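You operate a simulated robot arm through the tools that you are given. There is no shell and no other tool. Be economical: measure what you need, move in short steps, check, and stop when the job is done.

The job below is to be done with a simulated robot arm. You get a single attempt, and the scene is never put back.

JOB
Push the middle bench drawer shut. Take the slim carton from the second shelf from the top of the black shelving and leave it in the pan on the press bench. Open the left bench drawer, take the red tin and leave it in the inside of the left bench drawer, then shut the drawer. Stack the teal box that says "502" from the workbench on top of the teal box marked "547". Shut the green drawer. Fetch the cup brush and set it in the small red bin. Push the upper blue drawer shut. Take the red socket wrench from the battery bench and leave it on the lower shelf of the battery bench. The order is free. Set down upright: slim carton.

It is judged by the outcome, as a careful person would: the job done as asked, and still so three seconds after it is handed in. It fails if anything else is knocked over, pushed out of place, dropped, spilled or broken.

ROBOT AND FRAMES
A 7-joint arm with a two-finger parallel gripper on a trunk, on a base that drives. Base frame: it is fixed to the floor where the robot stands at the start and does not move with it; the origin is under the middle of the robot, x ahead of it, y to its left, z up. Lengths are in m, angles in rad, forces in N, time in s.
With the tool pointing down near the work surface it reaches from about 0.18 to 0.74 m from the robot's upright axis, wherever it stands. Its first joint turns from -2.496 to 2.496 rad. Places, roughly: cup brush (4x4x8 cm) [-2.7, 5.6, 0.9]; green drawer [3.9, 3.4, 0.5]; inside of the left bench drawer [2.9, 0.3, 0.7]; left bench drawer [2.8, 0.3, 0.7]; lower shelf of the battery bench [-2.6, 5.7, 0.3]; middle bench drawer [2.6, 0, 0.7]; pan (23x28x8 cm) [2.9, 0.3, 0.9]; red tin (9x9x6 cm) [1.5, 1.7, 0.8]; slim carton [1.5, 1, 0.5]; small red bin (13x22x9 cm) [-2.9, 4.3, 0.9]; socket wrench [-3, 5.75, 1]; teal box [1.5, 2.5, 0.75]; upper blue drawer [-2.8, 5.8, 1]. Payload 1.57 kg.
Tool frame: the origin (TCP) lies between the finger pads and is the grasp point; the fingertips stand 0.03 m ahead of it; z points along the fingers, y is the line along which they close. Largest opening 0.08 m; finger width 0.017, thickness 0.012; the body of the gripper, 0.04 by 0.082 m, starts 0.08 m behind the TCP.
Orientation is that of the tool frame in the base frame, as a unit quaternion [x, y, z, w]. With the fingers straight down and closing along the base's y, the tool's x points along the base's -x, its y along +y and its z along -z.

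CONTROLS
- The arm moves only by the tool step_arm. Its argument "moves" is a list of rows, each an object of numbers (a shift or turn left out is 0, a gripper value left out holds the last): "tx", "ty", "tz": the shift along the base's x, y, z in units of 500 mm (1.0 is 500 mm); "ax", "ay", "az": the turn, a rotation vector about the base's x, y, z in units of 120 degrees (1.0 is 120 degrees); "hand": the opening, from 0 (shut) to 1 (fully open). In form: [{"tx": .., "ty": .., "tz": .., "ax": .., "ay": .., "az": .., "hand": ..}, ...]. A call has 1 to 20 rows; each row is the pose to reach, as a shift and turn from the pose commanded when the call began. A call with a number of a shift or a turn outside -1 to 1 is refused whole. Rows are played at 5 a second. More than 0.05 m and 0.15 rad between two rows, or a gripper value outside its range, and nothing of the call is played. Where a pose cannot be reached the arm comes as near as it can. A force on the tool above 40 N (or 10 N above the force at the start of the call, whichever is more), or a blocked arm, ends the call early, and 0.2 s more pass. The fingers move at their own pace (about 0.045 m/s each) and stop on an object; they squeeze with about 42 N. The grip force told is the motor's: it shows also when the fingers shut on nothing. Time passes only in rows, and 0.2 s behind the last, so rows that repeat a pose let the fingers close. The reply holds the time, the measured pose of the TCP, the force on the tool along the base axes, the opening and the grip force, in the units named above and with some noise, with the torque about the TCP (base axes, N m) and any sound that the robot's microphone picked up, and new pictures: "pictures" is both (left out), scene, wrist or none.
- Cameras (640 x 400 px; columns grow to the right, rows downward): "scene" is now at [0.0432, 0.1463, 1.1061]; the picture's right is [-0.04, -1.00, 0.00], its down [-0.31, 0.01, -0.95] and it looks along [0.95, -0.04, -0.31] (base axes); focal length 276 px, centre (320, 200). "wrist" rides on the gripper at [0.072, -0.007, -0.122] in the tool frame; the picture's right is [0.09, 1.00, 0.00], its down [-0.84, 0.08, -0.54] and it looks along [-0.54, 0.05, 0.84] (tool axes); focal length 238 px, centre (320, 200). There is no depth. A picture from a camera that has moved, and an enlarged one, comes with that camera's place and axes in the base frame and with its lens.
- lift_body(by): slides the trunk up (or, below 0, down) by that many m; the arm and the scene camera ride with it, the base frame stays. It gives what a move gives, with no picture.
- drive_base(legs): drives the robot by 1 to 6 legs, each [ahead, left, turn to the left] in m, m and rad, along the robot's own axes; the way and the turn of a leg run together, so that a leg with both is an arc; at most 1.5 m and 3.142 rad a leg. The arm and the cameras ride along, it lands a little off, and it stops where it bumps. It gives what a move gives, and a new picture of the scene camera.
- head_to(pan, tilt): turns the head with the scene camera to pan (to the left, within 2.705 rad either way) and tilt (down, from -0.506 to 1.204), counted from straight ahead of the robot. It gives what a move gives, and a new picture of the scene camera.
- zoom(camera, box): a new picture of the part [left, top, right, bottom] of that camera's present view, enlarged. It takes no simulated time.
- hand_in(): hands the job in; it is judged then, once.

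Go step by step. Nothing tells you exact positions but the pictures and the camera data: compare them with the known pose of the tool, close in by small moves and look again before you grip or let go. The budget is 217 turns and 260 pictures, counting those below and the enlarged ones. Unless the task says otherwise, let go and move clear before handing in.

The tools are called after ">>>" by a JSON object that holds its "method" and its "body". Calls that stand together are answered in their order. step_arm: Moves the arm, as the interface text tells. Its arguments: {"type":"object","properties":{"moves":{"type":"array","items":{"type":"object","properties":{"tx":{"type":"number"},"ty":{"type":"number"},"tz":{"type":"number"},"ax":{"type":"number"},"ay":{"type":"number"},"az":{"type":"number"},"hand":{"type":"number"}}}},"pictures":{"type":"string","enum":["both","scene","wrist","none"]}},"required":["moves"]} The other tools are called the same way: lift_body (by) slides the trunk up or down; drive_base (legs) drives the base; head_to (pan, tilt) turns the head that bears the scene camera; zoom (camera, box) takes an enlarged picture of a part of a camera's view; hand_in () hands the job in.

At the start:

```text
clock: 0.0
tcp_pos: [0.3946, 0.1345, 0.8445]
tcp_rot: [0.0, 1.0, 0.0, 0.0]
ft_force: [-0.8, -1.4, 0.8]
torque: [-0.01, 0.02, -0.01]
grip_width: 0.0802
grasp_force: 0.0
trunk travel left (down, up): [-0.166, 0.044]
robot x, y, heading: [-0.004, -0.0015, 0.001]
head pan, tilt: [-0.045, 0.319]
```

scene: 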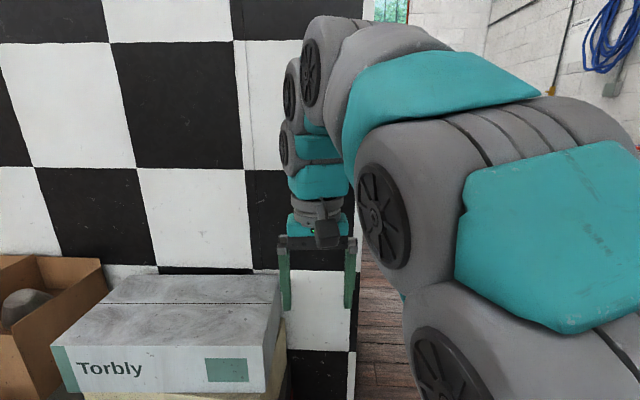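
wrist: 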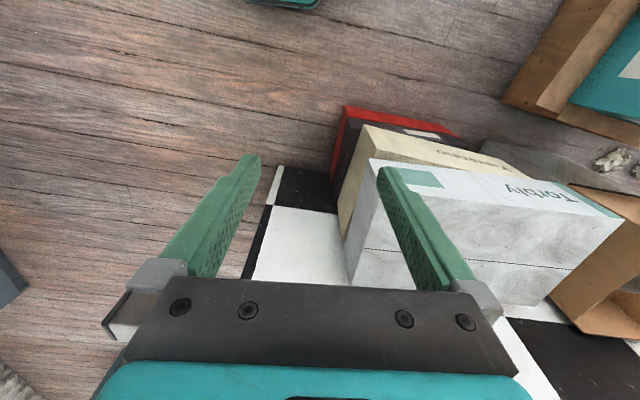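

I see a checkered panel ahead, with stacked boxes to the front left. I'll look around with the head first.

>>> {"method": "head_to", "body": {"pan": 0.9, "tilt": 0.3}}

>>> {"method": "head_to", "body": {"pan": -0.9, "tilt": 0.3}}

>>> {"method": "head_to", "body": {"pan": 2.2, "tilt": 0.3}}

```text
clock: 1.2
tcp_pos: [0.3939, 0.1347, 0.8436]
tcp_rot: [0.0, 1.0, 0.0, -0.001]
ft_force: [0.0, -1.5, 0.1]
torque: [-0.01, 0.05, -0.02]
grip_width: 0.0802
grasp_force: 0.1
trunk travel left (down, up): [-0.166, 0.044]
robot x, y, heading: [0.0024, -0.0019, -0.002]
head pan, tilt: [0.901, 0.3]
camera scene: at [0.0081, 0.2236, 1.1078], right [0.78, -0.62, 0.0], down [-0.18, -0.23, -0.96], along [0.59, 0.75, -0.3], focal length 276 px, centre (320, 200)
```

scene: 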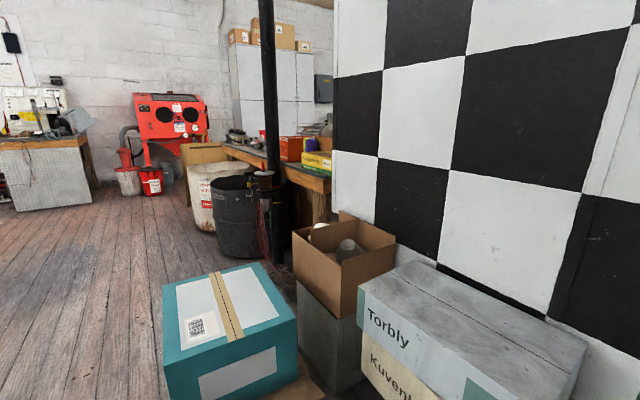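

```text
clock: 3.0
tcp_pos: [0.3944, 0.1337, 0.8458]
tcp_rot: [0.0, 1.0, 0.0, 0.001]
ft_force: [0.0, 0.1, -0.4]
torque: [-0.01, -0.01, 0.02]
grip_width: 0.0802
grasp_force: 0.1
trunk travel left (down, up): [-0.166, 0.044]
robot x, y, heading: [0.0015, -0.0007, -0.003]
head pan, tilt: [-0.901, 0.3]
camera scene: at [0.0081, 0.0774, 1.1078], right [-0.78, -0.62, 0.0], down [-0.18, 0.23, -0.96], along [0.59, -0.75, -0.3], focal length 276 px, centre (320, 200)
```

scene: 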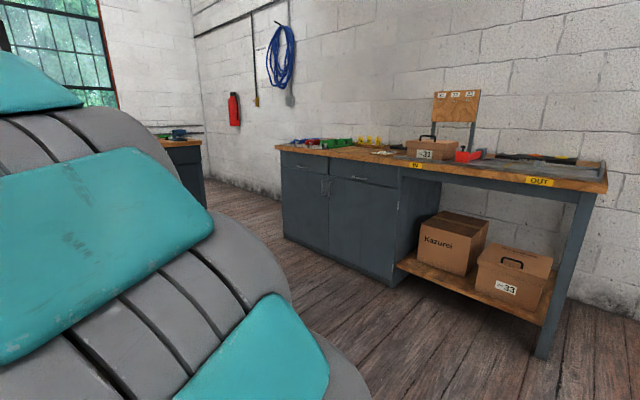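

```text
clock: 5.7
tcp_pos: [0.394, 0.1339, 0.8445]
tcp_rot: [0.0, 1.0, 0.0, 0.0]
ft_force: [-0.2, 0.3, -0.1]
torque: [0.02, 0.0, 0.01]
grip_width: 0.0801
grasp_force: 0.1
trunk travel left (down, up): [-0.166, 0.044]
robot x, y, heading: [-0.003, 0.0035, 0.003]
head pan, tilt: [2.201, 0.3]
camera scene: at [-0.1049, 0.226, 1.1078], right [0.81, 0.59, 0.0], down [0.17, -0.24, -0.96], along [-0.56, 0.77, -0.3], focal length 276 px, centre (320, 200)
```

scene: 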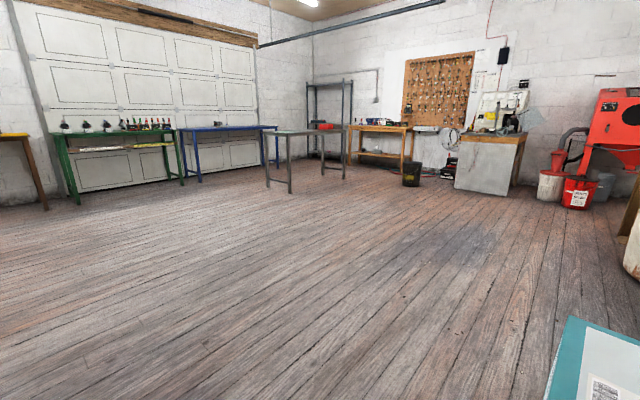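

The checkered panel blocks the way ahead, so I'll go right around it toward the press bench and look again.

>>> {"method": "head_to", "body": {"pan": 0.0, "tilt": 0.3}}

>>> {"method": "drive_base", "body": {"legs": [[0, -0.75, 0]]}}

```text
clock: 7.8
tcp_pos: [0.3938, 0.1351, 0.8444]
tcp_rot: [0.0, 1.0, 0.0, 0.0]
ft_force: [0.2, 0.6, 0.4]
torque: [0.0, -0.02, -0.02]
grip_width: 0.0803
grasp_force: 0.0
trunk travel left (down, up): [-0.166, 0.044]
robot x, y, heading: [-0.0004, -0.0016, -0.004]
head pan, tilt: [0.0, 0.3]
camera scene: at [0.0434, 0.1506, 1.1078], right [0.0, -1.0, 0.0], down [-0.3, 0.0, -0.96], along [0.96, 0.0, -0.3], focal length 276 px, centre (320, 200)
```

scene: 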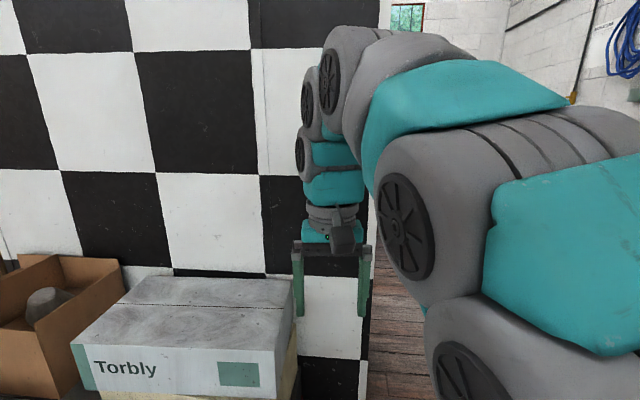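

```text
clock: 11.8
tcp_pos: [0.3917, -0.608, 0.8442]
tcp_rot: [0.004, 1.0, 0.001, -0.001]
ft_force: [0.6, 1.3, 0.3]
torque: [0.01, -0.03, 0.0]
grip_width: 0.0801
grasp_force: 0.1
trunk travel left (down, up): [-0.166, 0.044]
robot x, y, heading: [-0.0034, -0.7405, -0.003]
head pan, tilt: [0.0, 0.3]
camera scene: at [0.0421, -0.5891, 1.1078], right [-0.01, -1.0, 0.0], down [-0.3, 0.0, -0.96], along [0.96, -0.01, -0.3], focal length 276 px, centre (320, 200)
```

scene: 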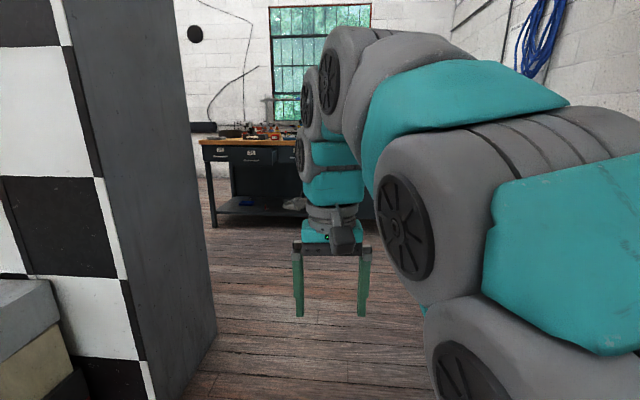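

The passage between the panel and the right bench is clear. I'll drive ahead, then look left and ahead.

>>> {"method": "drive_base", "body": {"legs": [[1.5, 0, 0], [0.3, 0.3, 0]]}}

>>> {"method": "head_to", "body": {"pan": 0.7, "tilt": 0.4}}

>>> {"method": "head_to", "body": {"pan": 2.2, "tilt": 0.4}}

```text
clock: 21.5
tcp_pos: [2.2242, -0.3368, 0.8442]
tcp_rot: [0.004, 1.0, 0.0, 0.0]
ft_force: [-0.4, 0.7, -0.9]
torque: [-0.01, 0.02, 0.02]
grip_width: 0.0801
grasp_force: 0.0
trunk travel left (down, up): [-0.166, 0.044]
robot x, y, heading: [1.8323, -0.4663, -0.005]
head pan, tilt: [0.0, 0.3]
camera scene: at [1.875, -0.3173, 1.1078], right [-0.01, -1.0, 0.0], down [-0.3, 0.0, -0.96], along [0.96, -0.01, -0.3], focal length 276 px, centre (320, 200)
```

scene: 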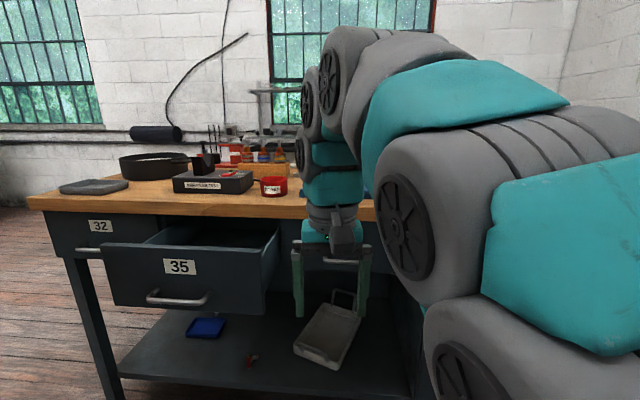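

```text
clock: 22.6
tcp_pos: [2.2257, -0.3374, 0.8455]
tcp_rot: [0.004, 1.0, 0.001, 0.001]
ft_force: [0.0, -0.7, 0.6]
torque: [0.02, 0.0, -0.01]
grip_width: 0.08
grasp_force: 0.0
trunk travel left (down, up): [-0.166, 0.044]
robot x, y, heading: [1.8313, -0.4682, -0.004]
head pan, tilt: [0.7, 0.4]
camera scene: at [1.853, -0.2575, 1.0985], right [0.64, -0.77, 0.0], down [-0.3, -0.25, -0.92], along [0.71, 0.59, -0.39], focal length 276 px, centre (320, 200)
```

scene: 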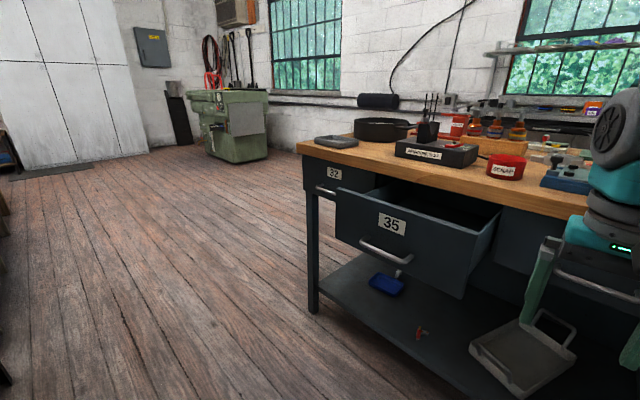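

```text
clock: 24.2
tcp_pos: [2.2263, -0.336, 0.8447]
tcp_rot: [0.004, 1.0, 0.0, 0.001]
ft_force: [0.3, 0.2, 0.2]
torque: [0.0, 0.01, 0.0]
grip_width: 0.0798
grasp_force: 0.2
trunk travel left (down, up): [-0.166, 0.044]
robot x, y, heading: [1.8344, -0.466, -0.005]
head pan, tilt: [2.201, 0.4]
camera scene: at [1.7277, -0.2412, 1.0985], right [0.81, 0.58, 0.0], down [0.23, -0.32, -0.92], along [-0.54, 0.75, -0.39], focal length 276 px, centre (320, 200)
```

scene: 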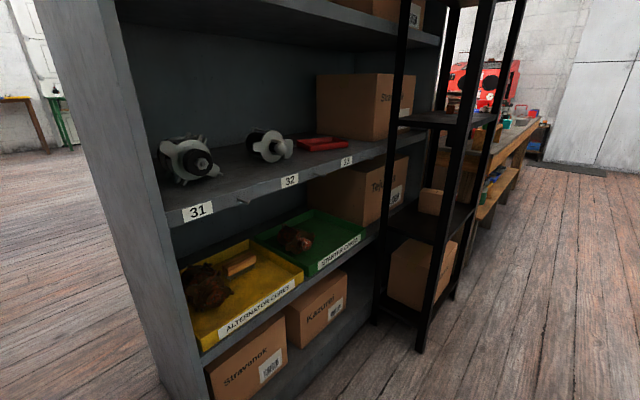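

The press bench has drawer 32 (left, closed) and 35 (middle, open). The black rack is behind me. I'll sidestep left to line up with the open drawer and get parallax.

>>> {"method": "drive_base", "body": {"legs": [[-0.05, 0.4, 0]]}}

>>> {"method": "head_to", "body": {"pan": 0.0, "tilt": 0.5}}

```text
clock: 26.7
tcp_pos: [2.1784, 0.0618, 0.8449]
tcp_rot: [0.003, 1.0, 0.0, 0.0]
ft_force: [-0.6, 0.2, -0.7]
torque: [0.01, 0.0, -0.01]
grip_width: 0.0799
grasp_force: 0.1
trunk travel left (down, up): [-0.166, 0.044]
robot x, y, heading: [1.7816, -0.0668, -0.008]
head pan, tilt: [2.201, 0.4]
camera scene: at [1.6801, 0.157, 1.0985], right [0.81, 0.58, 0.0], down [0.23, -0.32, -0.92], along [-0.54, 0.75, -0.39], focal length 276 px, centre (320, 200)
```

scene: 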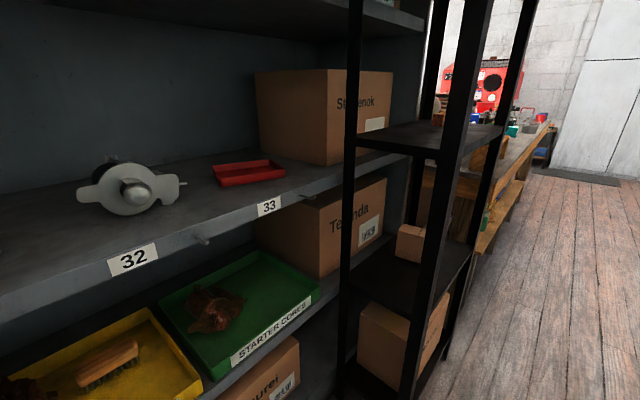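

```text
clock: 28.8
tcp_pos: [2.1774, 0.0627, 0.8454]
tcp_rot: [0.004, 1.0, 0.0, 0.0]
ft_force: [-0.5, 0.9, -1.1]
torque: [-0.01, 0.01, 0.03]
grip_width: 0.0801
grasp_force: 0.1
trunk travel left (down, up): [-0.166, 0.044]
robot x, y, heading: [1.7826, -0.0702, -0.006]
head pan, tilt: [0.0, 0.499]
camera scene: at [1.8252, 0.0813, 1.0894], right [-0.01, -1.0, 0.0], down [-0.48, 0.0, -0.88], along [0.88, 0.0, -0.48], focal length 276 px, centre (320, 200)
```

scene: 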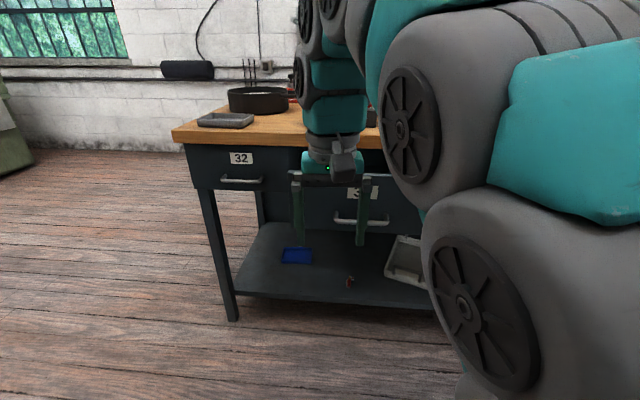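

Triangulating: middle handle at about (2.39, -0.02, 0.72), left handle at (2.63, 0.33, 0.72). I'll rotate the tool to point ahead, with the fingers shut.

>>> {"method": "step_arm", "body": {"moves": [{"ay": -0.068, "hand": 0}, {"ay": -0.136}, {"ay": -0.204}, {"ay": -0.272}, {"ay": -0.34}, {"ay": -0.408}, {"ay": -0.476}, {"ay": -0.544}, {"ay": -0.612}, {"ay": -0.68}, {"ay": -0.75, "tz": -0.03}, {"ay": -0.75, "tz": -0.1, "ty": -0.05}, {"ay": -0.75, "tz": -0.14, "ty": -0.12}]}}

```text
clock: 30.4
tcp_pos: [2.1519, 0.1186, 0.8418]
tcp_rot: [-0.021, 0.902, 0.145, 0.405]
ft_force: [-0.3, -1.9, 2.2]
torque: [0.02, 0.2, 0.12]
grip_width: 0.0
grasp_force: 21.0
trunk travel left (down, up): [-0.166, 0.044]
robot x, y, heading: [1.7839, -0.0709, -0.006]
head pan, tilt: [0.0, 0.499]
stopped in row 7: the arm was blocked; the commanded pose is now the measured one
camera scene: at [1.822, 0.0576, 1.0892], right [-0.27, -0.96, 0.0], down [-0.46, 0.13, -0.88], along [0.84, -0.23, -0.48], focal length 276 px, centre (320, 200)
camera wrist: at [2.0169, 0.0833, 0.862], right [-0.22, 0.96, 0.18], down [0.16, -0.14, 0.98], along [0.96, 0.24, -0.12], focal length 238 px, centre (320, 200)
```

scene: 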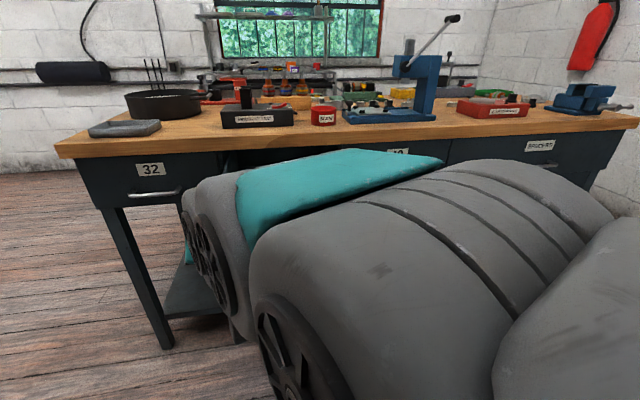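
wrist: 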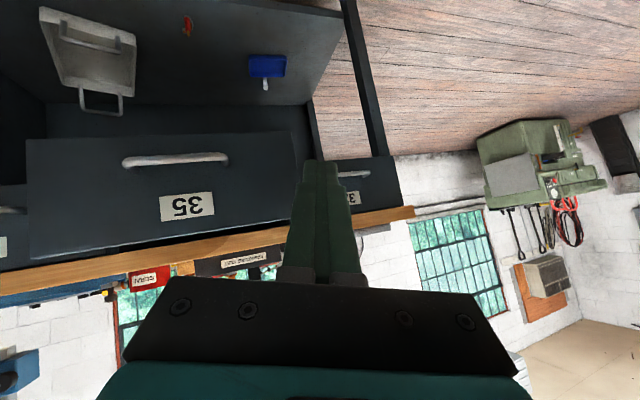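

The arm, folded too close, bumped the head. I'll extend forward first, and then finish the rotation.

>>> {"method": "step_arm", "body": {"moves": [{"tx": 0.08}, {"tx": 0.16, "ty": -0.03}, {"tx": 0.24, "ty": -0.06}, {"tx": 0.24, "ty": -0.09, "ax": -0.0144, "ay": -0.0577, "az": -0.0193}, {"tx": 0.24, "ty": -0.12, "ax": -0.0288, "ay": -0.1153, "az": -0.0385}, {"tx": 0.24, "ty": -0.15, "ax": -0.0432, "ay": -0.173, "az": -0.0578}, {"tx": 0.24, "ty": -0.18, "tz": -0.03, "ax": -0.0575, "ay": -0.2307, "az": -0.077}, {"tx": 0.24, "ty": -0.21, "tz": -0.06, "ax": -0.0719, "ay": -0.2883, "az": -0.0963}, {"tx": 0.24, "ty": -0.24, "tz": -0.09, "ax": -0.0863, "ay": -0.346, "az": -0.1155}]}}

```text
clock: 32.4
tcp_pos: [2.2998, -0.0284, 0.8892]
tcp_rot: [-0.002, 0.709, -0.01, 0.705]
ft_force: [0.5, 0.7, -0.3]
torque: [0.02, -0.05, 0.02]
grip_width: 0.0
grasp_force: 22.0
out of reach, approached as far as the arm can: row 7, 8, 9
trunk travel left (down, up): [-0.166, 0.044]
robot x, y, heading: [1.7844, -0.0724, -0.002]
head pan, tilt: [0.0, 0.499]
camera scene: at [1.8251, 0.0813, 1.0894], right [0.0, -1.0, 0.0], down [-0.48, 0.0, -0.88], along [0.88, 0.0, -0.48], focal length 276 px, centre (320, 200)
camera wrist: at [2.178, -0.0347, 0.8167], right [0.01, 0.99, -0.11], down [-0.54, 0.1, 0.84], along [0.84, 0.05, 0.53], focal length 238 px, centre (320, 200)
```

scene: 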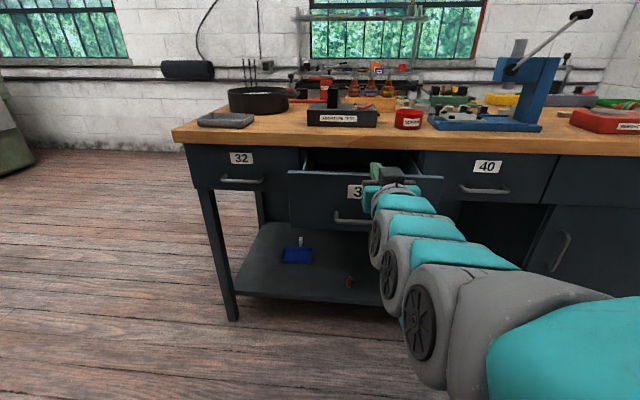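
wrist: 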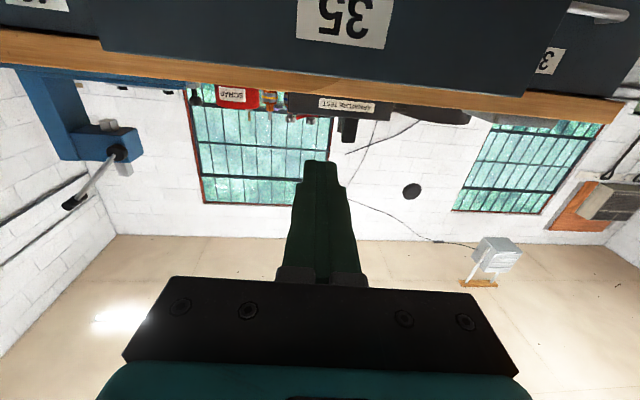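

The tool now points straight ahead; lower with the trunk to the drawer face height.

>>> {"method": "lift_body", "body": {"by": -0.115}}

>>> {"method": "head_to", "body": {"pan": -0.1, "tilt": 0.5}}

```text
clock: 33.8
tcp_pos: [2.3008, -0.0267, 0.7737]
tcp_rot: [0.0, 0.71, -0.007, 0.704]
ft_force: [-0.7, -0.4, 0.2]
torque: [-0.02, 0.0, 0.01]
grip_width: 0.0002
grasp_force: 21.4
trunk travel left (down, up): [-0.051, 0.159]
robot x, y, heading: [1.7831, -0.0657, -0.008]
head pan, tilt: [0.0, 0.499]
```

```text
clock: 34.5
tcp_pos: [2.2996, -0.028, 0.7736]
tcp_rot: [-0.001, 0.71, -0.006, 0.704]
ft_force: [-0.2, -0.3, -0.3]
torque: [-0.02, 0.0, 0.0]
grip_width: 0.0
grasp_force: 21.3
trunk travel left (down, up): [-0.051, 0.159]
robot x, y, heading: [1.7831, -0.0701, -0.008]
head pan, tilt: [-0.099, 0.499]
camera scene: at [1.8246, 0.0723, 0.9744], right [-0.1, -0.99, 0.0], down [-0.48, 0.05, -0.88], along [0.87, -0.09, -0.48], focal length 276 px, centre (320, 200)
```

scene: 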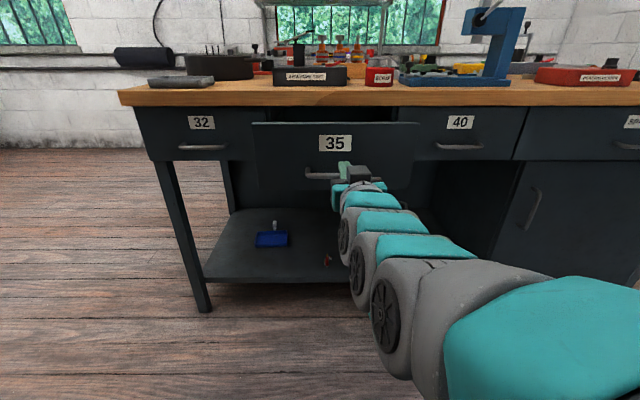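

The fingertip lines up just above the handle. Pushing.

>>> {"method": "step_arm", "body": {"moves": [{"tz": 0.02, "tx": 0.05, "ty": 0.02}, {"tz": 0.02, "tx": 0.1, "ty": 0.02}, {"tz": 0.02, "tx": 0.15, "ty": 0.02}, {"tz": 0.02, "tx": 0.2, "ty": 0.02}, {"tz": 0.02, "tx": 0.25, "ty": 0.02}, {"tz": 0.02, "tx": 0.3, "ty": 0.02}, {"tz": 0.02, "tx": 0.35, "ty": 0.02}, {"tz": 0.02, "tx": 0.4, "ty": 0.02}], "pictures": "scene"}}

```text
clock: 36.3
tcp_pos: [2.502, -0.0161, 0.7856]
tcp_rot: [-0.001, 0.71, -0.006, 0.705]
ft_force: [0.2, -0.7, 0.2]
torque: [0.02, -0.02, -0.02]
grip_width: 0.0
grasp_force: 21.5
trunk travel left (down, up): [-0.051, 0.159]
robot x, y, heading: [1.7831, -0.0679, -0.01]
head pan, tilt: [-0.099, 0.499]
camera scene: at [1.8247, 0.0723, 0.9744], right [-0.1, -0.99, 0.0], down [-0.48, 0.05, -0.88], along [0.87, -0.09, -0.48], focal length 276 px, centre (320, 200)
```

scene: 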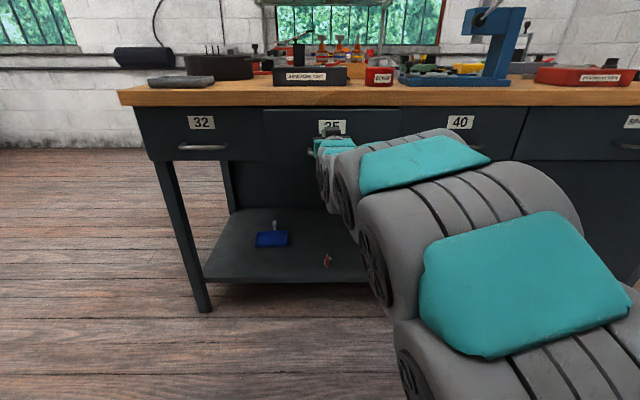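

>>> {"method": "step_arm", "body": {"moves": [{"tx": 0.05}, {"tx": 0.1}, {"tx": 0.15}, {"tx": 0.2}, {"tx": 0.24}], "pictures": "scene"}}

```text
clock: 37.1
tcp_pos: [2.5675, -0.0178, 0.7864]
tcp_rot: [0.001, 0.712, -0.007, 0.702]
ft_force: [-51.1, -1.3, -1.8]
torque: [0.05, -0.11, -0.59]
grip_width: 0.0
grasp_force: 21.0
trunk travel left (down, up): [-0.051, 0.159]
robot x, y, heading: [1.7856, -0.0686, -0.007]
head pan, tilt: [-0.099, 0.499]
stopped in row 4: the force on the tool passed its limit at 138 N (the readings are from after the stop); the commanded pose is now the measured one
camera scene: at [1.8217, 0.0721, 0.9745], right [-0.1, -0.99, 0.0], down [-0.47, 0.05, -0.88], along [0.87, -0.09, -0.48], focal length 276 px, centre (320, 200)
```

scene: 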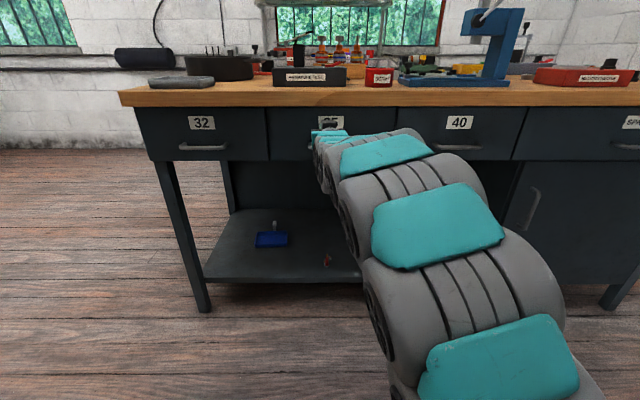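

The middle drawer is shut. Retract, then turn the wrist so the fingers close vertically for the left drawer handle.

>>> {"method": "step_arm", "body": {"moves": [{"tx": -0.06}, {"tx": -0.14}, {"tx": -0.22}, {"tx": -0.3}, {"tx": -0.38}, {"tx": -0.42, "ax": 0.068}, {"tx": -0.42, "ax": 0.136}, {"tx": -0.42, "ax": 0.204}, {"tx": -0.42, "ax": 0.272}, {"tx": -0.42, "ax": 0.34}, {"tx": -0.42, "ax": 0.408}, {"tx": -0.42, "ax": 0.476}, {"tx": -0.42, "ax": 0.544, "hand": 0.7}, {"tx": -0.42, "ax": 0.612}, {"tx": -0.42, "ax": 0.68}, {"tx": -0.42, "ax": 0.75}], "pictures": "none"}}

>>> {"method": "drive_base", "body": {"legs": [[0, 0.33, 0.01]]}}

>>> {"method": "zoom", "body": {"camera": "wrist", "box": [0, 0, 640, 400]}}

```text
clock: 40.5
tcp_pos: [2.3605, -0.017, 0.7826]
tcp_rot: [0.496, 0.508, 0.5, 0.495]
ft_force: [0.1, -0.1, 0.2]
torque: [0.0, 0.02, -0.02]
grip_width: 0.056
grasp_force: 0.2
trunk travel left (down, up): [-0.051, 0.159]
robot x, y, heading: [1.7851, -0.0678, -0.006]
head pan, tilt: [-0.099, 0.499]
```

```text
clock: 42.7
tcp_pos: [2.3612, 0.3249, 0.782]
tcp_rot: [0.494, 0.511, 0.501, 0.494]
ft_force: [1.0, -0.5, 0.0]
torque: [-0.01, -0.01, -0.01]
grip_width: 0.0559
grasp_force: 0.1
trunk travel left (down, up): [-0.051, 0.159]
robot x, y, heading: [1.7836, 0.2679, 0.002]
head pan, tilt: [-0.099, 0.499]
camera scene: at [1.8244, 0.4108, 0.9744], right [-0.1, -1.0, 0.0], down [-0.48, 0.05, -0.88], along [0.87, -0.09, -0.48], focal length 276 px, centre (320, 200)
```

scene: 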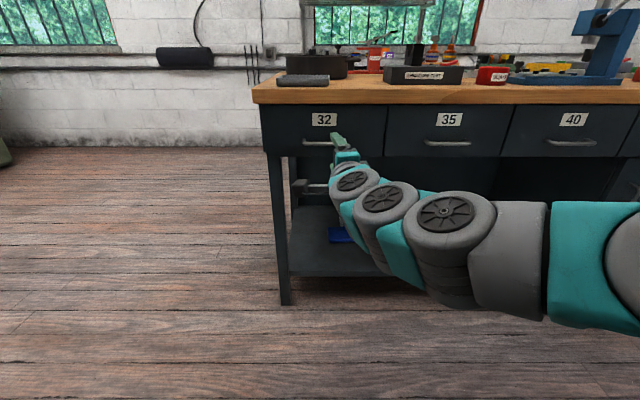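

```text
1.00 times, centred on (320, 200) of wrist (not enlarged: the box is as wide or as high as the picture)
camera zoom: at [2.2372, 0.3934, 0.7752], right [0.01, 0.1, 0.99], down [-0.52, -0.85, 0.09], along [0.85, -0.52, 0.05], focal length 238 px, centre (320, 200)
```

zoom: 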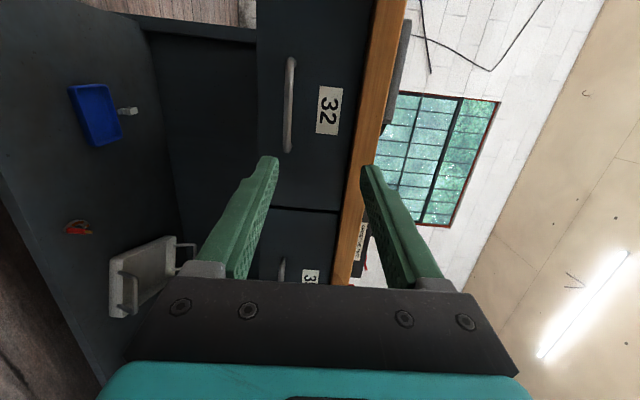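

Handle is estimated at (2.56, 0.335, 0.745) from both cameras. Move to it and check before gripping.

>>> {"method": "step_arm", "body": {"moves": [{"tz": -0.07, "ty": 0.02, "hand": 0.75}, {"tz": -0.074, "ty": 0.02, "tx": 0.09}, {"tz": -0.074, "ty": 0.02, "tx": 0.18}, {"tz": -0.074, "ty": 0.02, "tx": 0.26}, {"tz": -0.074, "ty": 0.02, "tx": 0.31}, {"tz": -0.074, "ty": 0.02, "tx": 0.34}]}}

```text
clock: 44.1
tcp_pos: [2.5297, 0.3352, 0.7443]
tcp_rot: [0.494, 0.511, 0.501, 0.494]
ft_force: [-0.3, 0.3, -0.1]
torque: [-0.02, 0.0, 0.02]
grip_width: 0.0597
grasp_force: 0.0
trunk travel left (down, up): [-0.051, 0.159]
robot x, y, heading: [1.7822, 0.2692, 0.003]
head pan, tilt: [-0.099, 0.499]
camera scene: at [1.8245, 0.4108, 0.9744], right [-0.1, -1.0, 0.0], down [-0.48, 0.05, -0.88], along [0.87, -0.09, -0.48], focal length 276 px, centre (320, 200)
camera wrist: at [2.4067, 0.4044, 0.7368], right [0.01, 0.1, 0.99], down [-0.52, -0.85, 0.09], along [0.85, -0.52, 0.05], focal length 238 px, centre (320, 200)
```

scene: 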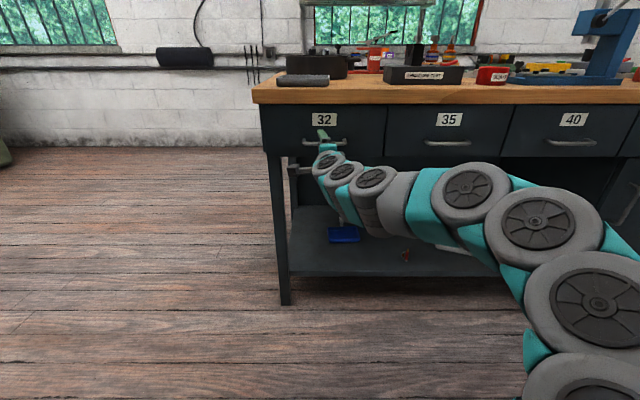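
wrist: 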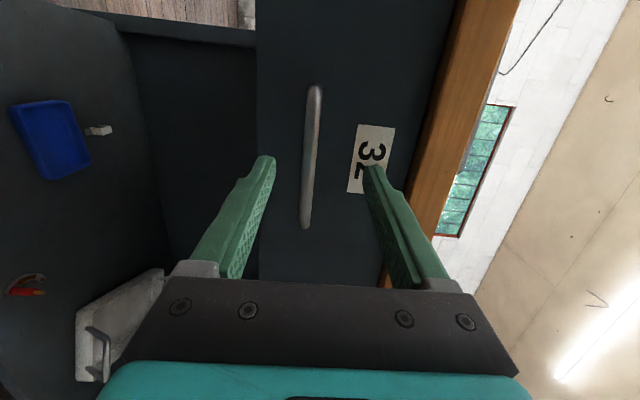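

>>> {"method": "step_arm", "body": {"moves": [{"tx": 0.03, "tz": -0.002}, {"tx": 0.045, "tz": -0.002}, {"tx": 0.045, "tz": -0.002, "hand": 0}, {"tx": 0.045, "tz": -0.002}, {"tx": 0.045, "tz": -0.002}, {"tx": 0.045, "tz": -0.002}], "pictures": "wrist"}}

```text
clock: 45.5
tcp_pos: [2.5534, 0.3342, 0.744]
tcp_rot: [0.495, 0.51, 0.501, 0.494]
ft_force: [0.6, 0.2, 0.8]
torque: [-0.01, -0.01, 0.02]
grip_width: 0.0001
grasp_force: 15.8
trunk travel left (down, up): [-0.051, 0.159]
robot x, y, heading: [1.7846, 0.2698, 0.0]
head pan, tilt: [-0.099, 0.499]
camera wrist: at [2.4296, 0.4039, 0.7372], right [0.01, 0.1, 0.99], down [-0.52, -0.85, 0.09], along [0.85, -0.52, 0.05], focal length 238 px, centre (320, 200)
```

wrist: 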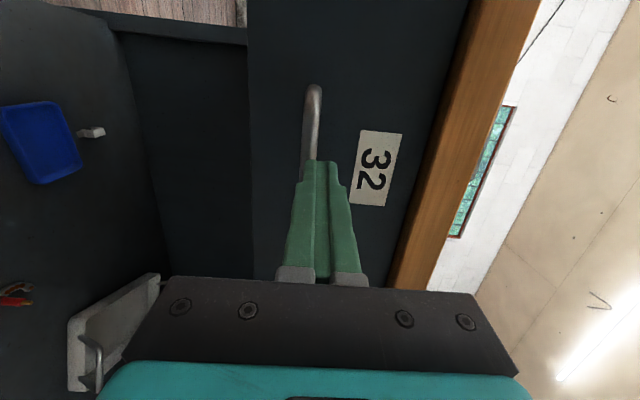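

The fingers closed short of the bar. Open, lower a little and advance gently further.

>>> {"method": "step_arm", "body": {"moves": [{"tx": -0.01, "hand": 0.7}, {"tx": -0.03, "tz": -0.006}, {"tx": -0.03, "tz": -0.012}, {"tx": 0, "tz": -0.012}, {"tx": 0.02, "tz": -0.012}, {"tx": 0.03, "tz": -0.012}, {"tx": 0.04, "tz": -0.012}, {"tx": 0.05, "tz": -0.012}], "pictures": "wrist"}}

```text
clock: 47.3
tcp_pos: [2.58, 0.3331, 0.7382]
tcp_rot: [0.495, 0.51, 0.502, 0.494]
ft_force: [0.5, -0.1, -0.1]
torque: [-0.01, 0.02, 0.0]
grip_width: 0.0561
grasp_force: 0.1
trunk travel left (down, up): [-0.051, 0.159]
robot x, y, heading: [1.7876, 0.2755, -0.0]
head pan, tilt: [-0.099, 0.499]
camera wrist: at [2.4558, 0.4025, 0.7314], right [0.01, 0.1, 0.99], down [-0.52, -0.85, 0.09], along [0.85, -0.52, 0.05], focal length 238 px, centre (320, 200)
```

wrist: 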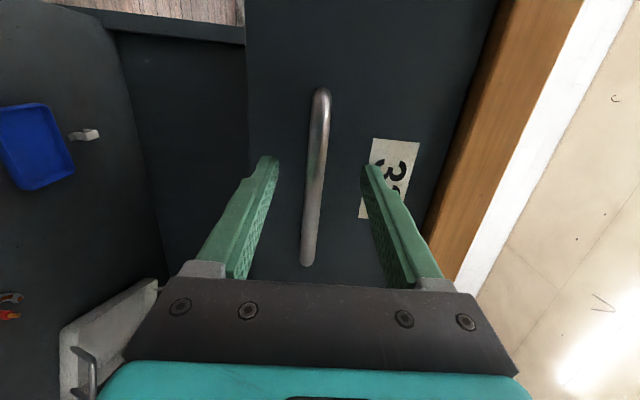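

>>> {"method": "step_arm", "body": {"moves": [{"tx": 0.01, "hand": 0}, {"tx": 0.01}, {"tx": 0.01}, {"tx": 0.01}], "pictures": "wrist"}}

```text
clock: 48.3
tcp_pos: [2.5837, 0.3354, 0.7357]
tcp_rot: [0.496, 0.51, 0.501, 0.493]
ft_force: [-12.3, -3.5, -26.2]
torque: [0.3, 0.29, -0.31]
grip_width: 0.012
grasp_force: 25.4
trunk travel left (down, up): [-0.051, 0.159]
robot x, y, heading: [1.7843, 0.2712, -0.002]
head pan, tilt: [-0.099, 0.499]
camera wrist: at [2.4611, 0.4031, 0.7288], right [0.01, 0.1, 0.99], down [-0.52, -0.85, 0.09], along [0.85, -0.52, 0.04], focal length 238 px, centre (320, 200)
```

wrist: 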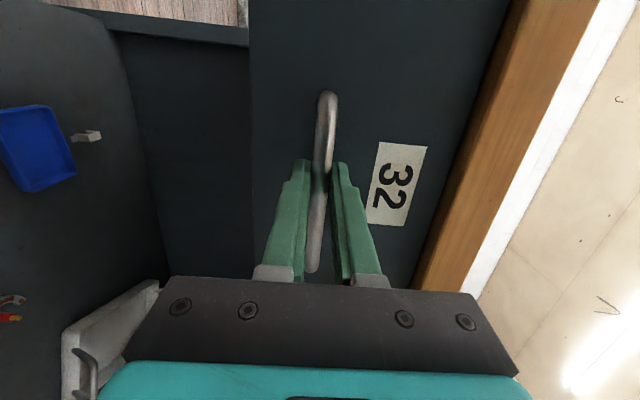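

Handle gripped (12 mm). Relax a few mm downward and pull.

>>> {"method": "step_arm", "body": {"moves": [{"tz": -0.008}, {"tz": -0.01, "tx": -0.03}, {"tz": -0.01, "tx": -0.08}, {"tz": -0.01, "tx": -0.13}, {"tz": -0.01, "tx": -0.18}, {"tz": -0.01, "tx": -0.23}, {"tz": -0.01, "tx": -0.28}, {"tz": -0.01, "tx": -0.33}, {"tz": -0.01, "tx": -0.38}, {"tz": -0.01, "tx": -0.43}, {"tz": -0.01, "tx": -0.46}], "pictures": "scene"}}

```text
clock: 50.7
tcp_pos: [2.3529, 0.3354, 0.7358]
tcp_rot: [0.494, 0.51, 0.502, 0.494]
ft_force: [1.3, 20.3, 24.3]
torque: [0.49, -0.43, 0.72]
grip_width: 0.012
grasp_force: 29.8
trunk travel left (down, up): [-0.051, 0.159]
robot x, y, heading: [1.7823, 0.2657, 0.001]
head pan, tilt: [-0.099, 0.499]
camera scene: at [1.8234, 0.4114, 0.9745], right [-0.1, -1.0, 0.0], down [-0.48, 0.05, -0.88], along [0.87, -0.09, -0.48], focal length 276 px, centre (320, 200)
```

scene: 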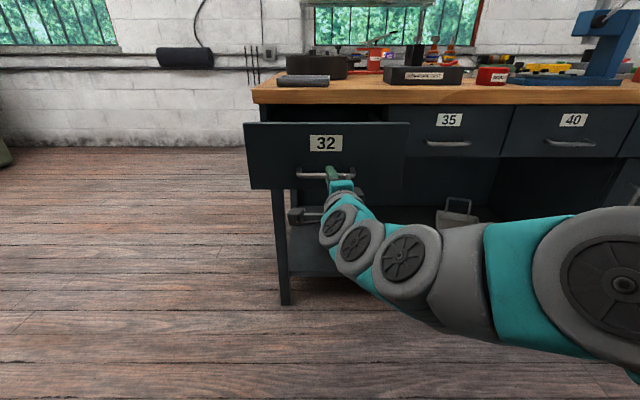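

The left drawer is open by about 23 cm. Release and retract.

>>> {"method": "step_arm", "body": {"moves": [{"hand": 0.7, "tz": 0.008}, {"tz": 0.008}, {"tz": 0.008}, {"tx": -0.06, "tz": 0.008}, {"tx": -0.14, "tz": 0.01}, {"tx": -0.2, "tz": 0.05}], "pictures": "none"}}

>>> {"method": "head_to", "body": {"pan": 2.0, "tilt": 0.5}}

```text
clock: 52.1
tcp_pos: [2.2937, 0.3206, 0.7769]
tcp_rot: [0.495, 0.51, 0.501, 0.494]
ft_force: [0.3, -0.8, 0.4]
torque: [-0.03, 0.0, -0.02]
grip_width: 0.0558
grasp_force: 0.1
out of reach, approached as far as the arm can: row 4, 5, 6
trunk travel left (down, up): [-0.051, 0.159]
robot x, y, heading: [1.7842, 0.2676, -0.003]
head pan, tilt: [-0.099, 0.499]
```

```text
clock: 54.1
tcp_pos: [2.2935, 0.3216, 0.7766]
tcp_rot: [0.495, 0.511, 0.5, 0.494]
ft_force: [-0.3, 0.1, -0.6]
torque: [0.03, -0.01, 0.0]
grip_width: 0.0557
grasp_force: 0.1
trunk travel left (down, up): [-0.051, 0.159]
robot x, y, heading: [1.7818, 0.2685, 0.006]
head pan, tilt: [2.0, 0.499]
camera scene: at [1.696, 0.5026, 0.9744], right [0.91, 0.42, 0.0], down [0.2, -0.44, -0.88], along [-0.37, 0.8, -0.48], focal length 276 px, centre (320, 200)
```

scene: 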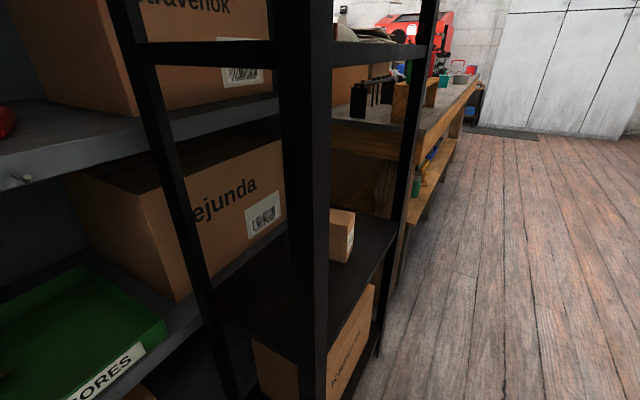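

The rack's front is about x≈1.6, y 0.73–1.15. I'll raise the trunk so the arm clears the open drawer, move out diagonally into free floor and turn to face the rack.

>>> {"method": "lift_body", "body": {"by": 0.155}}

>>> {"method": "drive_base", "body": {"legs": [[0.15, 0.1, 0], [0.2, 0.75, 0], [0.27, 0.2, 0], [0, 0, 3.14]]}}

>>> {"method": "head_to", "body": {"pan": 0.0, "tilt": 0.5}}

```text
clock: 55.9
tcp_pos: [2.2941, 0.3213, 0.9306]
tcp_rot: [0.495, 0.51, 0.5, 0.494]
ft_force: [-0.5, -0.5, 0.3]
torque: [-0.05, 0.02, 0.0]
grip_width: 0.0559
grasp_force: 0.1
trunk travel left (down, up): [-0.206, 0.004]
robot x, y, heading: [1.7851, 0.2693, -0.0]
head pan, tilt: [2.0, 0.499]
```

```text
clock: 70.2
tcp_pos: [1.8981, 1.2816, 0.9314]
tcp_rot: [-0.5, 0.506, 0.504, -0.489]
ft_force: [0.4, 0.6, 0.8]
torque: [0.0, 0.02, -0.01]
grip_width: 0.0561
grasp_force: 0.0
trunk travel left (down, up): [-0.206, 0.004]
robot x, y, heading: [2.4077, 1.3114, 3.098]
head pan, tilt: [2.0, 0.499]
camera scene: at [2.4867, 1.0742, 1.1294], right [-0.93, -0.38, 0.0], down [-0.18, 0.44, -0.88], along [0.33, -0.81, -0.48], focal length 276 px, centre (320, 200)
```

scene: 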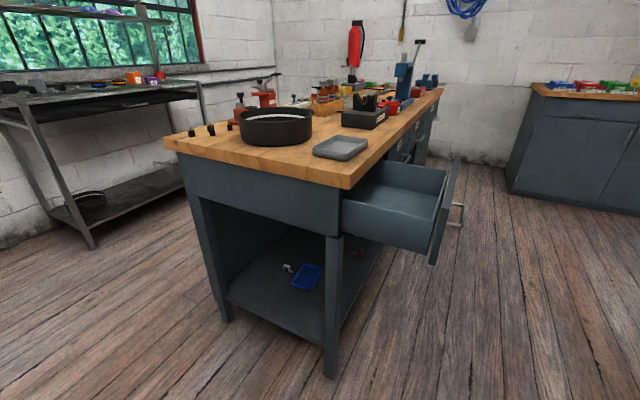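

```text
clock: 72.2
tcp_pos: [1.8973, 1.2814, 0.9324]
tcp_rot: [-0.5, 0.506, 0.505, -0.489]
ft_force: [0.3, 0.1, 0.0]
torque: [-0.02, -0.02, 0.0]
grip_width: 0.0558
grasp_force: 0.0
trunk travel left (down, up): [-0.206, 0.004]
robot x, y, heading: [2.4108, 1.3091, 3.096]
head pan, tilt: [0.0, 0.499]
camera scene: at [2.3616, 1.1624, 1.1294], right [0.04, 1.0, 0.0], down [0.48, -0.02, -0.88], along [-0.88, 0.04, -0.48], focal length 276 px, centre (320, 200)
```

scene: 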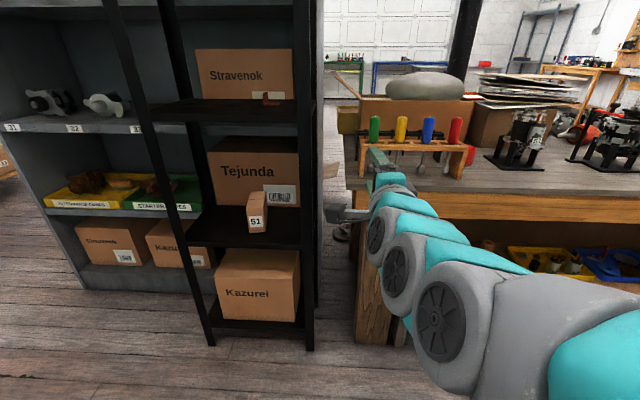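

The slim carton labelled S1 stands on the second shelf. Zoom in on it.

>>> {"method": "zoom", "body": {"camera": "scene", "box": [180, 70, 340, 270]}}

```text
2.00 times, centred on (260, 170) of scene
camera zoom: at [2.3616, 1.1624, 1.1294], right [0.04, 1.0, 0.0], down [0.48, -0.02, -0.88], along [-0.88, 0.04, -0.48], focal length 553 px, centre (440, 260)
```

zoom: 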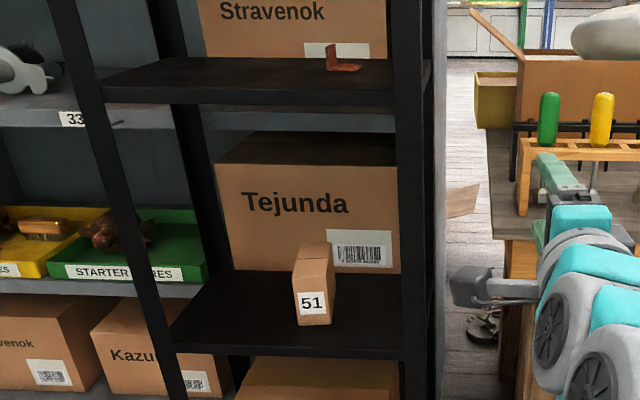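

Carton "51" measures about 6×7×13 cm, centred near (1.50, 0.98), shelf at z≈0.55. I'll roll the wrist so the camera is on top, shift to face the carton, and lower the trunk.

>>> {"method": "step_arm", "body": {"moves": [{"ax": -0.068, "hand": 1}, {"ax": -0.136}, {"ax": -0.204}, {"ax": -0.272}, {"ax": -0.34}, {"ax": -0.408}, {"ax": -0.476}, {"ax": -0.544}, {"ax": -0.612}, {"ax": -0.68}, {"ax": -0.75}], "pictures": "none"}}

>>> {"method": "drive_base", "body": {"legs": [[0, 0.29, 0.04]]}}

>>> {"method": "lift_body", "body": {"by": -0.2}}

```text
clock: 74.6
tcp_pos: [1.898, 1.2814, 0.9314]
tcp_rot: [-0.006, 0.714, -0.002, -0.7]
ft_force: [-0.2, -0.1, 0.2]
torque: [-0.01, 0.0, 0.01]
grip_width: 0.08
grasp_force: 0.1
trunk travel left (down, up): [-0.206, 0.004]
robot x, y, heading: [2.4081, 1.3083, 3.096]
head pan, tilt: [0.0, 0.499]
```

```text
clock: 76.6
tcp_pos: [1.8915, 0.9711, 0.9309]
tcp_rot: [-0.02, 0.715, -0.014, -0.699]
ft_force: [0.2, 0.5, 0.3]
torque: [-0.01, 0.01, 0.01]
grip_width: 0.0798
grasp_force: 0.0
trunk travel left (down, up): [-0.206, 0.004]
robot x, y, heading: [2.4008, 1.019, 3.135]
head pan, tilt: [0.0, 0.499]
camera scene: at [2.3597, 0.8694, 1.1294], right [0.01, 1.0, 0.0], down [0.48, 0.0, -0.88], along [-0.88, 0.01, -0.48], focal length 276 px, centre (320, 200)
```

scene: 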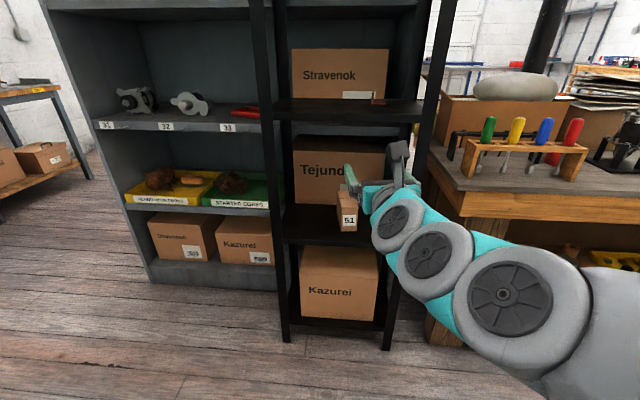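

```text
clock: 78.8
tcp_pos: [1.8918, 0.9706, 0.7299]
tcp_rot: [-0.021, 0.715, -0.014, -0.699]
ft_force: [-0.6, 0.3, 0.3]
torque: [-0.02, 0.01, 0.0]
grip_width: 0.08
grasp_force: 0.1
trunk travel left (down, up): [-0.006, 0.204]
robot x, y, heading: [2.4039, 1.0167, 3.138]
head pan, tilt: [0.0, 0.499]
```

>>> {"method": "step_arm", "body": {"moves": [{"ay": -0.06, "tx": -0.04}, {"ay": -0.12, "tx": -0.08, "tz": -0.04}, {"ay": -0.167, "tx": -0.08, "tz": -0.1}, {"ay": -0.167, "tx": -0.08, "tz": -0.16}]}}

```text
clock: 79.8
tcp_pos: [1.8506, 0.9733, 0.6503]
tcp_rot: [-0.018, 0.826, -0.018, -0.564]
ft_force: [0.4, -0.1, 0.3]
torque: [0.02, 0.02, -0.02]
grip_width: 0.0802
grasp_force: 0.0
trunk travel left (down, up): [-0.006, 0.204]
robot x, y, heading: [2.3999, 1.0191, 3.137]
head pan, tilt: [0.0, 0.499]
camera scene: at [2.3596, 0.8694, 0.9294], right [0.01, 1.0, 0.0], down [0.48, 0.0, -0.88], along [-0.88, 0.01, -0.48], focal length 276 px, centre (320, 200)
camera wrist: at [1.9398, 0.9724, 0.7609], right [-0.08, 0.99, 0.08], down [0.81, 0.11, -0.58], along [-0.59, 0.01, -0.81], focal length 238 px, centre (320, 200)
```

scene: 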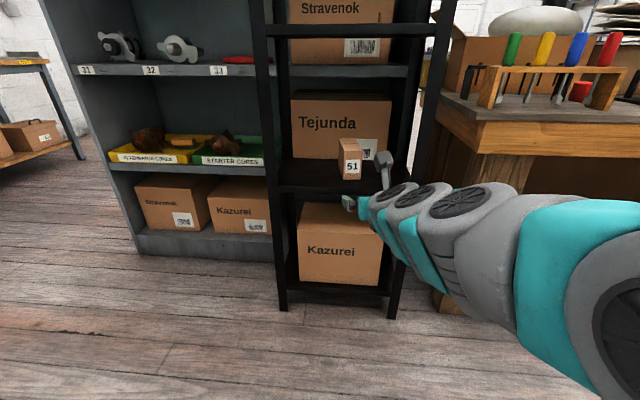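
wrist: 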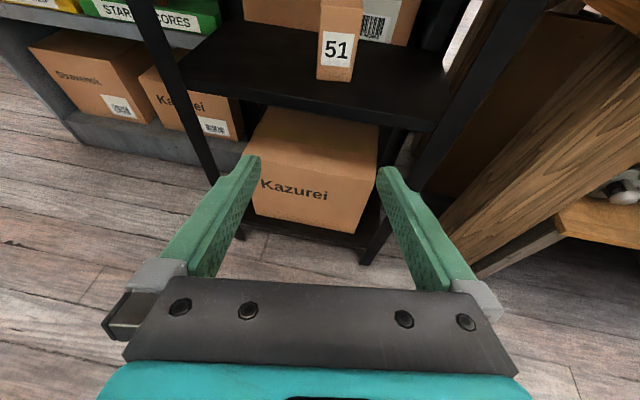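

>>> {"method": "zoom", "body": {"camera": "scene", "box": [310, 120, 390, 200]}}

>>> {"method": "zoom", "body": {"camera": "wrist", "box": [270, 0, 400, 100]}}

```text
5.00 times, centred on (350, 160) of scene
camera zoom: at [2.3596, 0.8694, 0.9294], right [0.01, 1.0, 0.0], down [0.48, 0.0, -0.88], along [-0.88, 0.01, -0.48], focal length 1382 px, centre (170, 400)
```

zoom: 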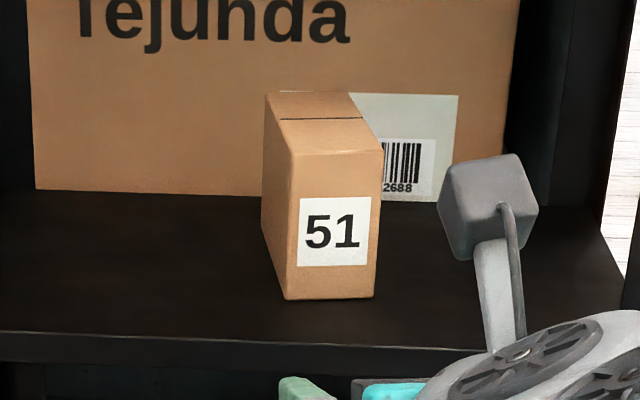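

```text
4.00 times, centred on (335, 50) of wrist
camera zoom: at [1.9398, 0.9724, 0.7609], right [-0.08, 0.99, 0.08], down [0.81, 0.11, -0.58], along [-0.59, 0.01, -0.81], focal length 953 px, centre (260, 800)
```

zoom: 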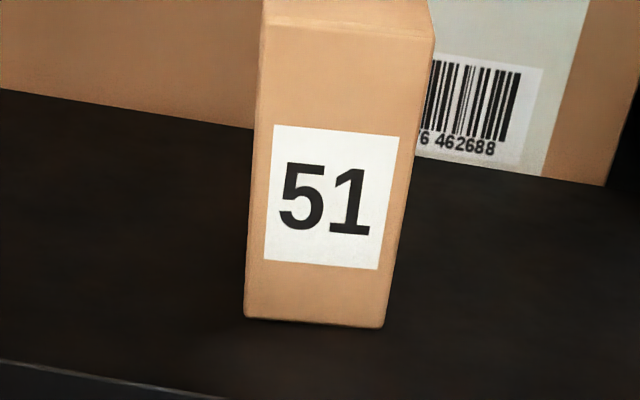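

The carton is about 6 (y) × 13 (x) × 10 cm tall with its front at x≈1.53, y 0.95–1.01. Align the tool, then drive forward partway.

>>> {"method": "step_arm", "body": {"moves": [{"az": -0.0258, "ty": 0.013, "tz": -0.03}, {"az": -0.0258, "ty": 0.013, "tz": -0.07}], "pictures": "none"}}

>>> {"method": "drive_base", "body": {"legs": [[0.24, 0, 0]]}}

>>> {"method": "zoom", "body": {"camera": "wrist", "box": [0, 0, 640, 400]}}

```text
clock: 80.4
tcp_pos: [1.8503, 0.979, 0.6126]
tcp_rot: [0.005, 0.826, -0.002, -0.564]
ft_force: [-0.1, -1.5, 0.8]
torque: [0.01, -0.01, 0.03]
grip_width: 0.0801
grasp_force: 0.0
trunk travel left (down, up): [-0.006, 0.204]
robot x, y, heading: [2.4029, 1.0165, 3.138]
head pan, tilt: [0.0, 0.499]
```

```text
clock: 82.1
tcp_pos: [1.6119, 0.9811, 0.6157]
tcp_rot: [0.005, 0.826, -0.002, -0.564]
ft_force: [-0.7, -0.1, -1.3]
torque: [0.03, 0.03, 0.01]
grip_width: 0.0803
grasp_force: 0.1
trunk travel left (down, up): [-0.006, 0.204]
robot x, y, heading: [2.1614, 1.0186, 3.133]
head pan, tilt: [0.0, 0.499]
camera scene: at [2.1198, 0.8713, 0.9294], right [0.01, 1.0, 0.0], down [0.48, 0.0, -0.88], along [-0.88, 0.01, -0.48], focal length 276 px, centre (320, 200)
```

scene: 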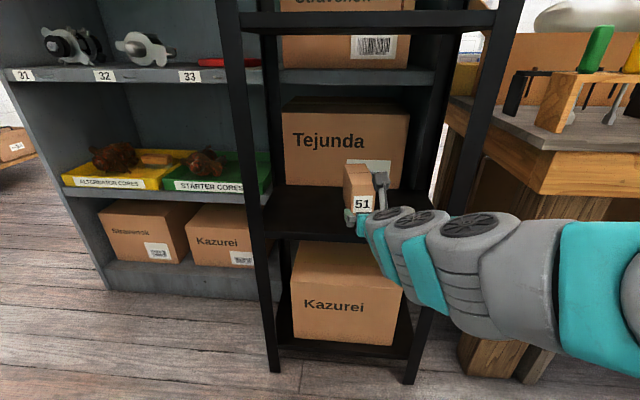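

```text
1.00 times, centred on (320, 200) of wrist (not enlarged: the box is as wide or as high as the picture)
camera zoom: at [1.6993, 0.9756, 0.7258], right [-0.03, 1.0, 0.08], down [0.81, 0.07, -0.58], along [-0.59, 0.05, -0.81], focal length 238 px, centre (320, 200)
```

zoom: 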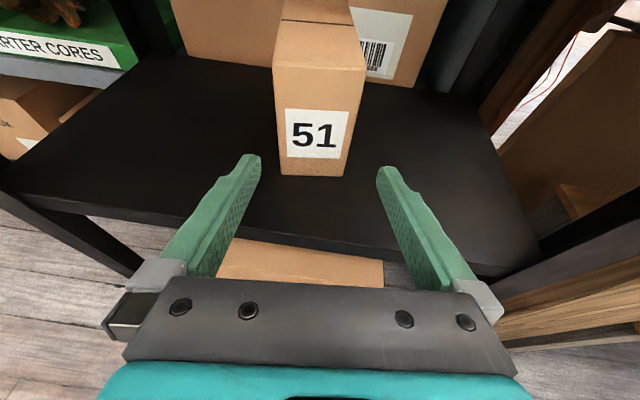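

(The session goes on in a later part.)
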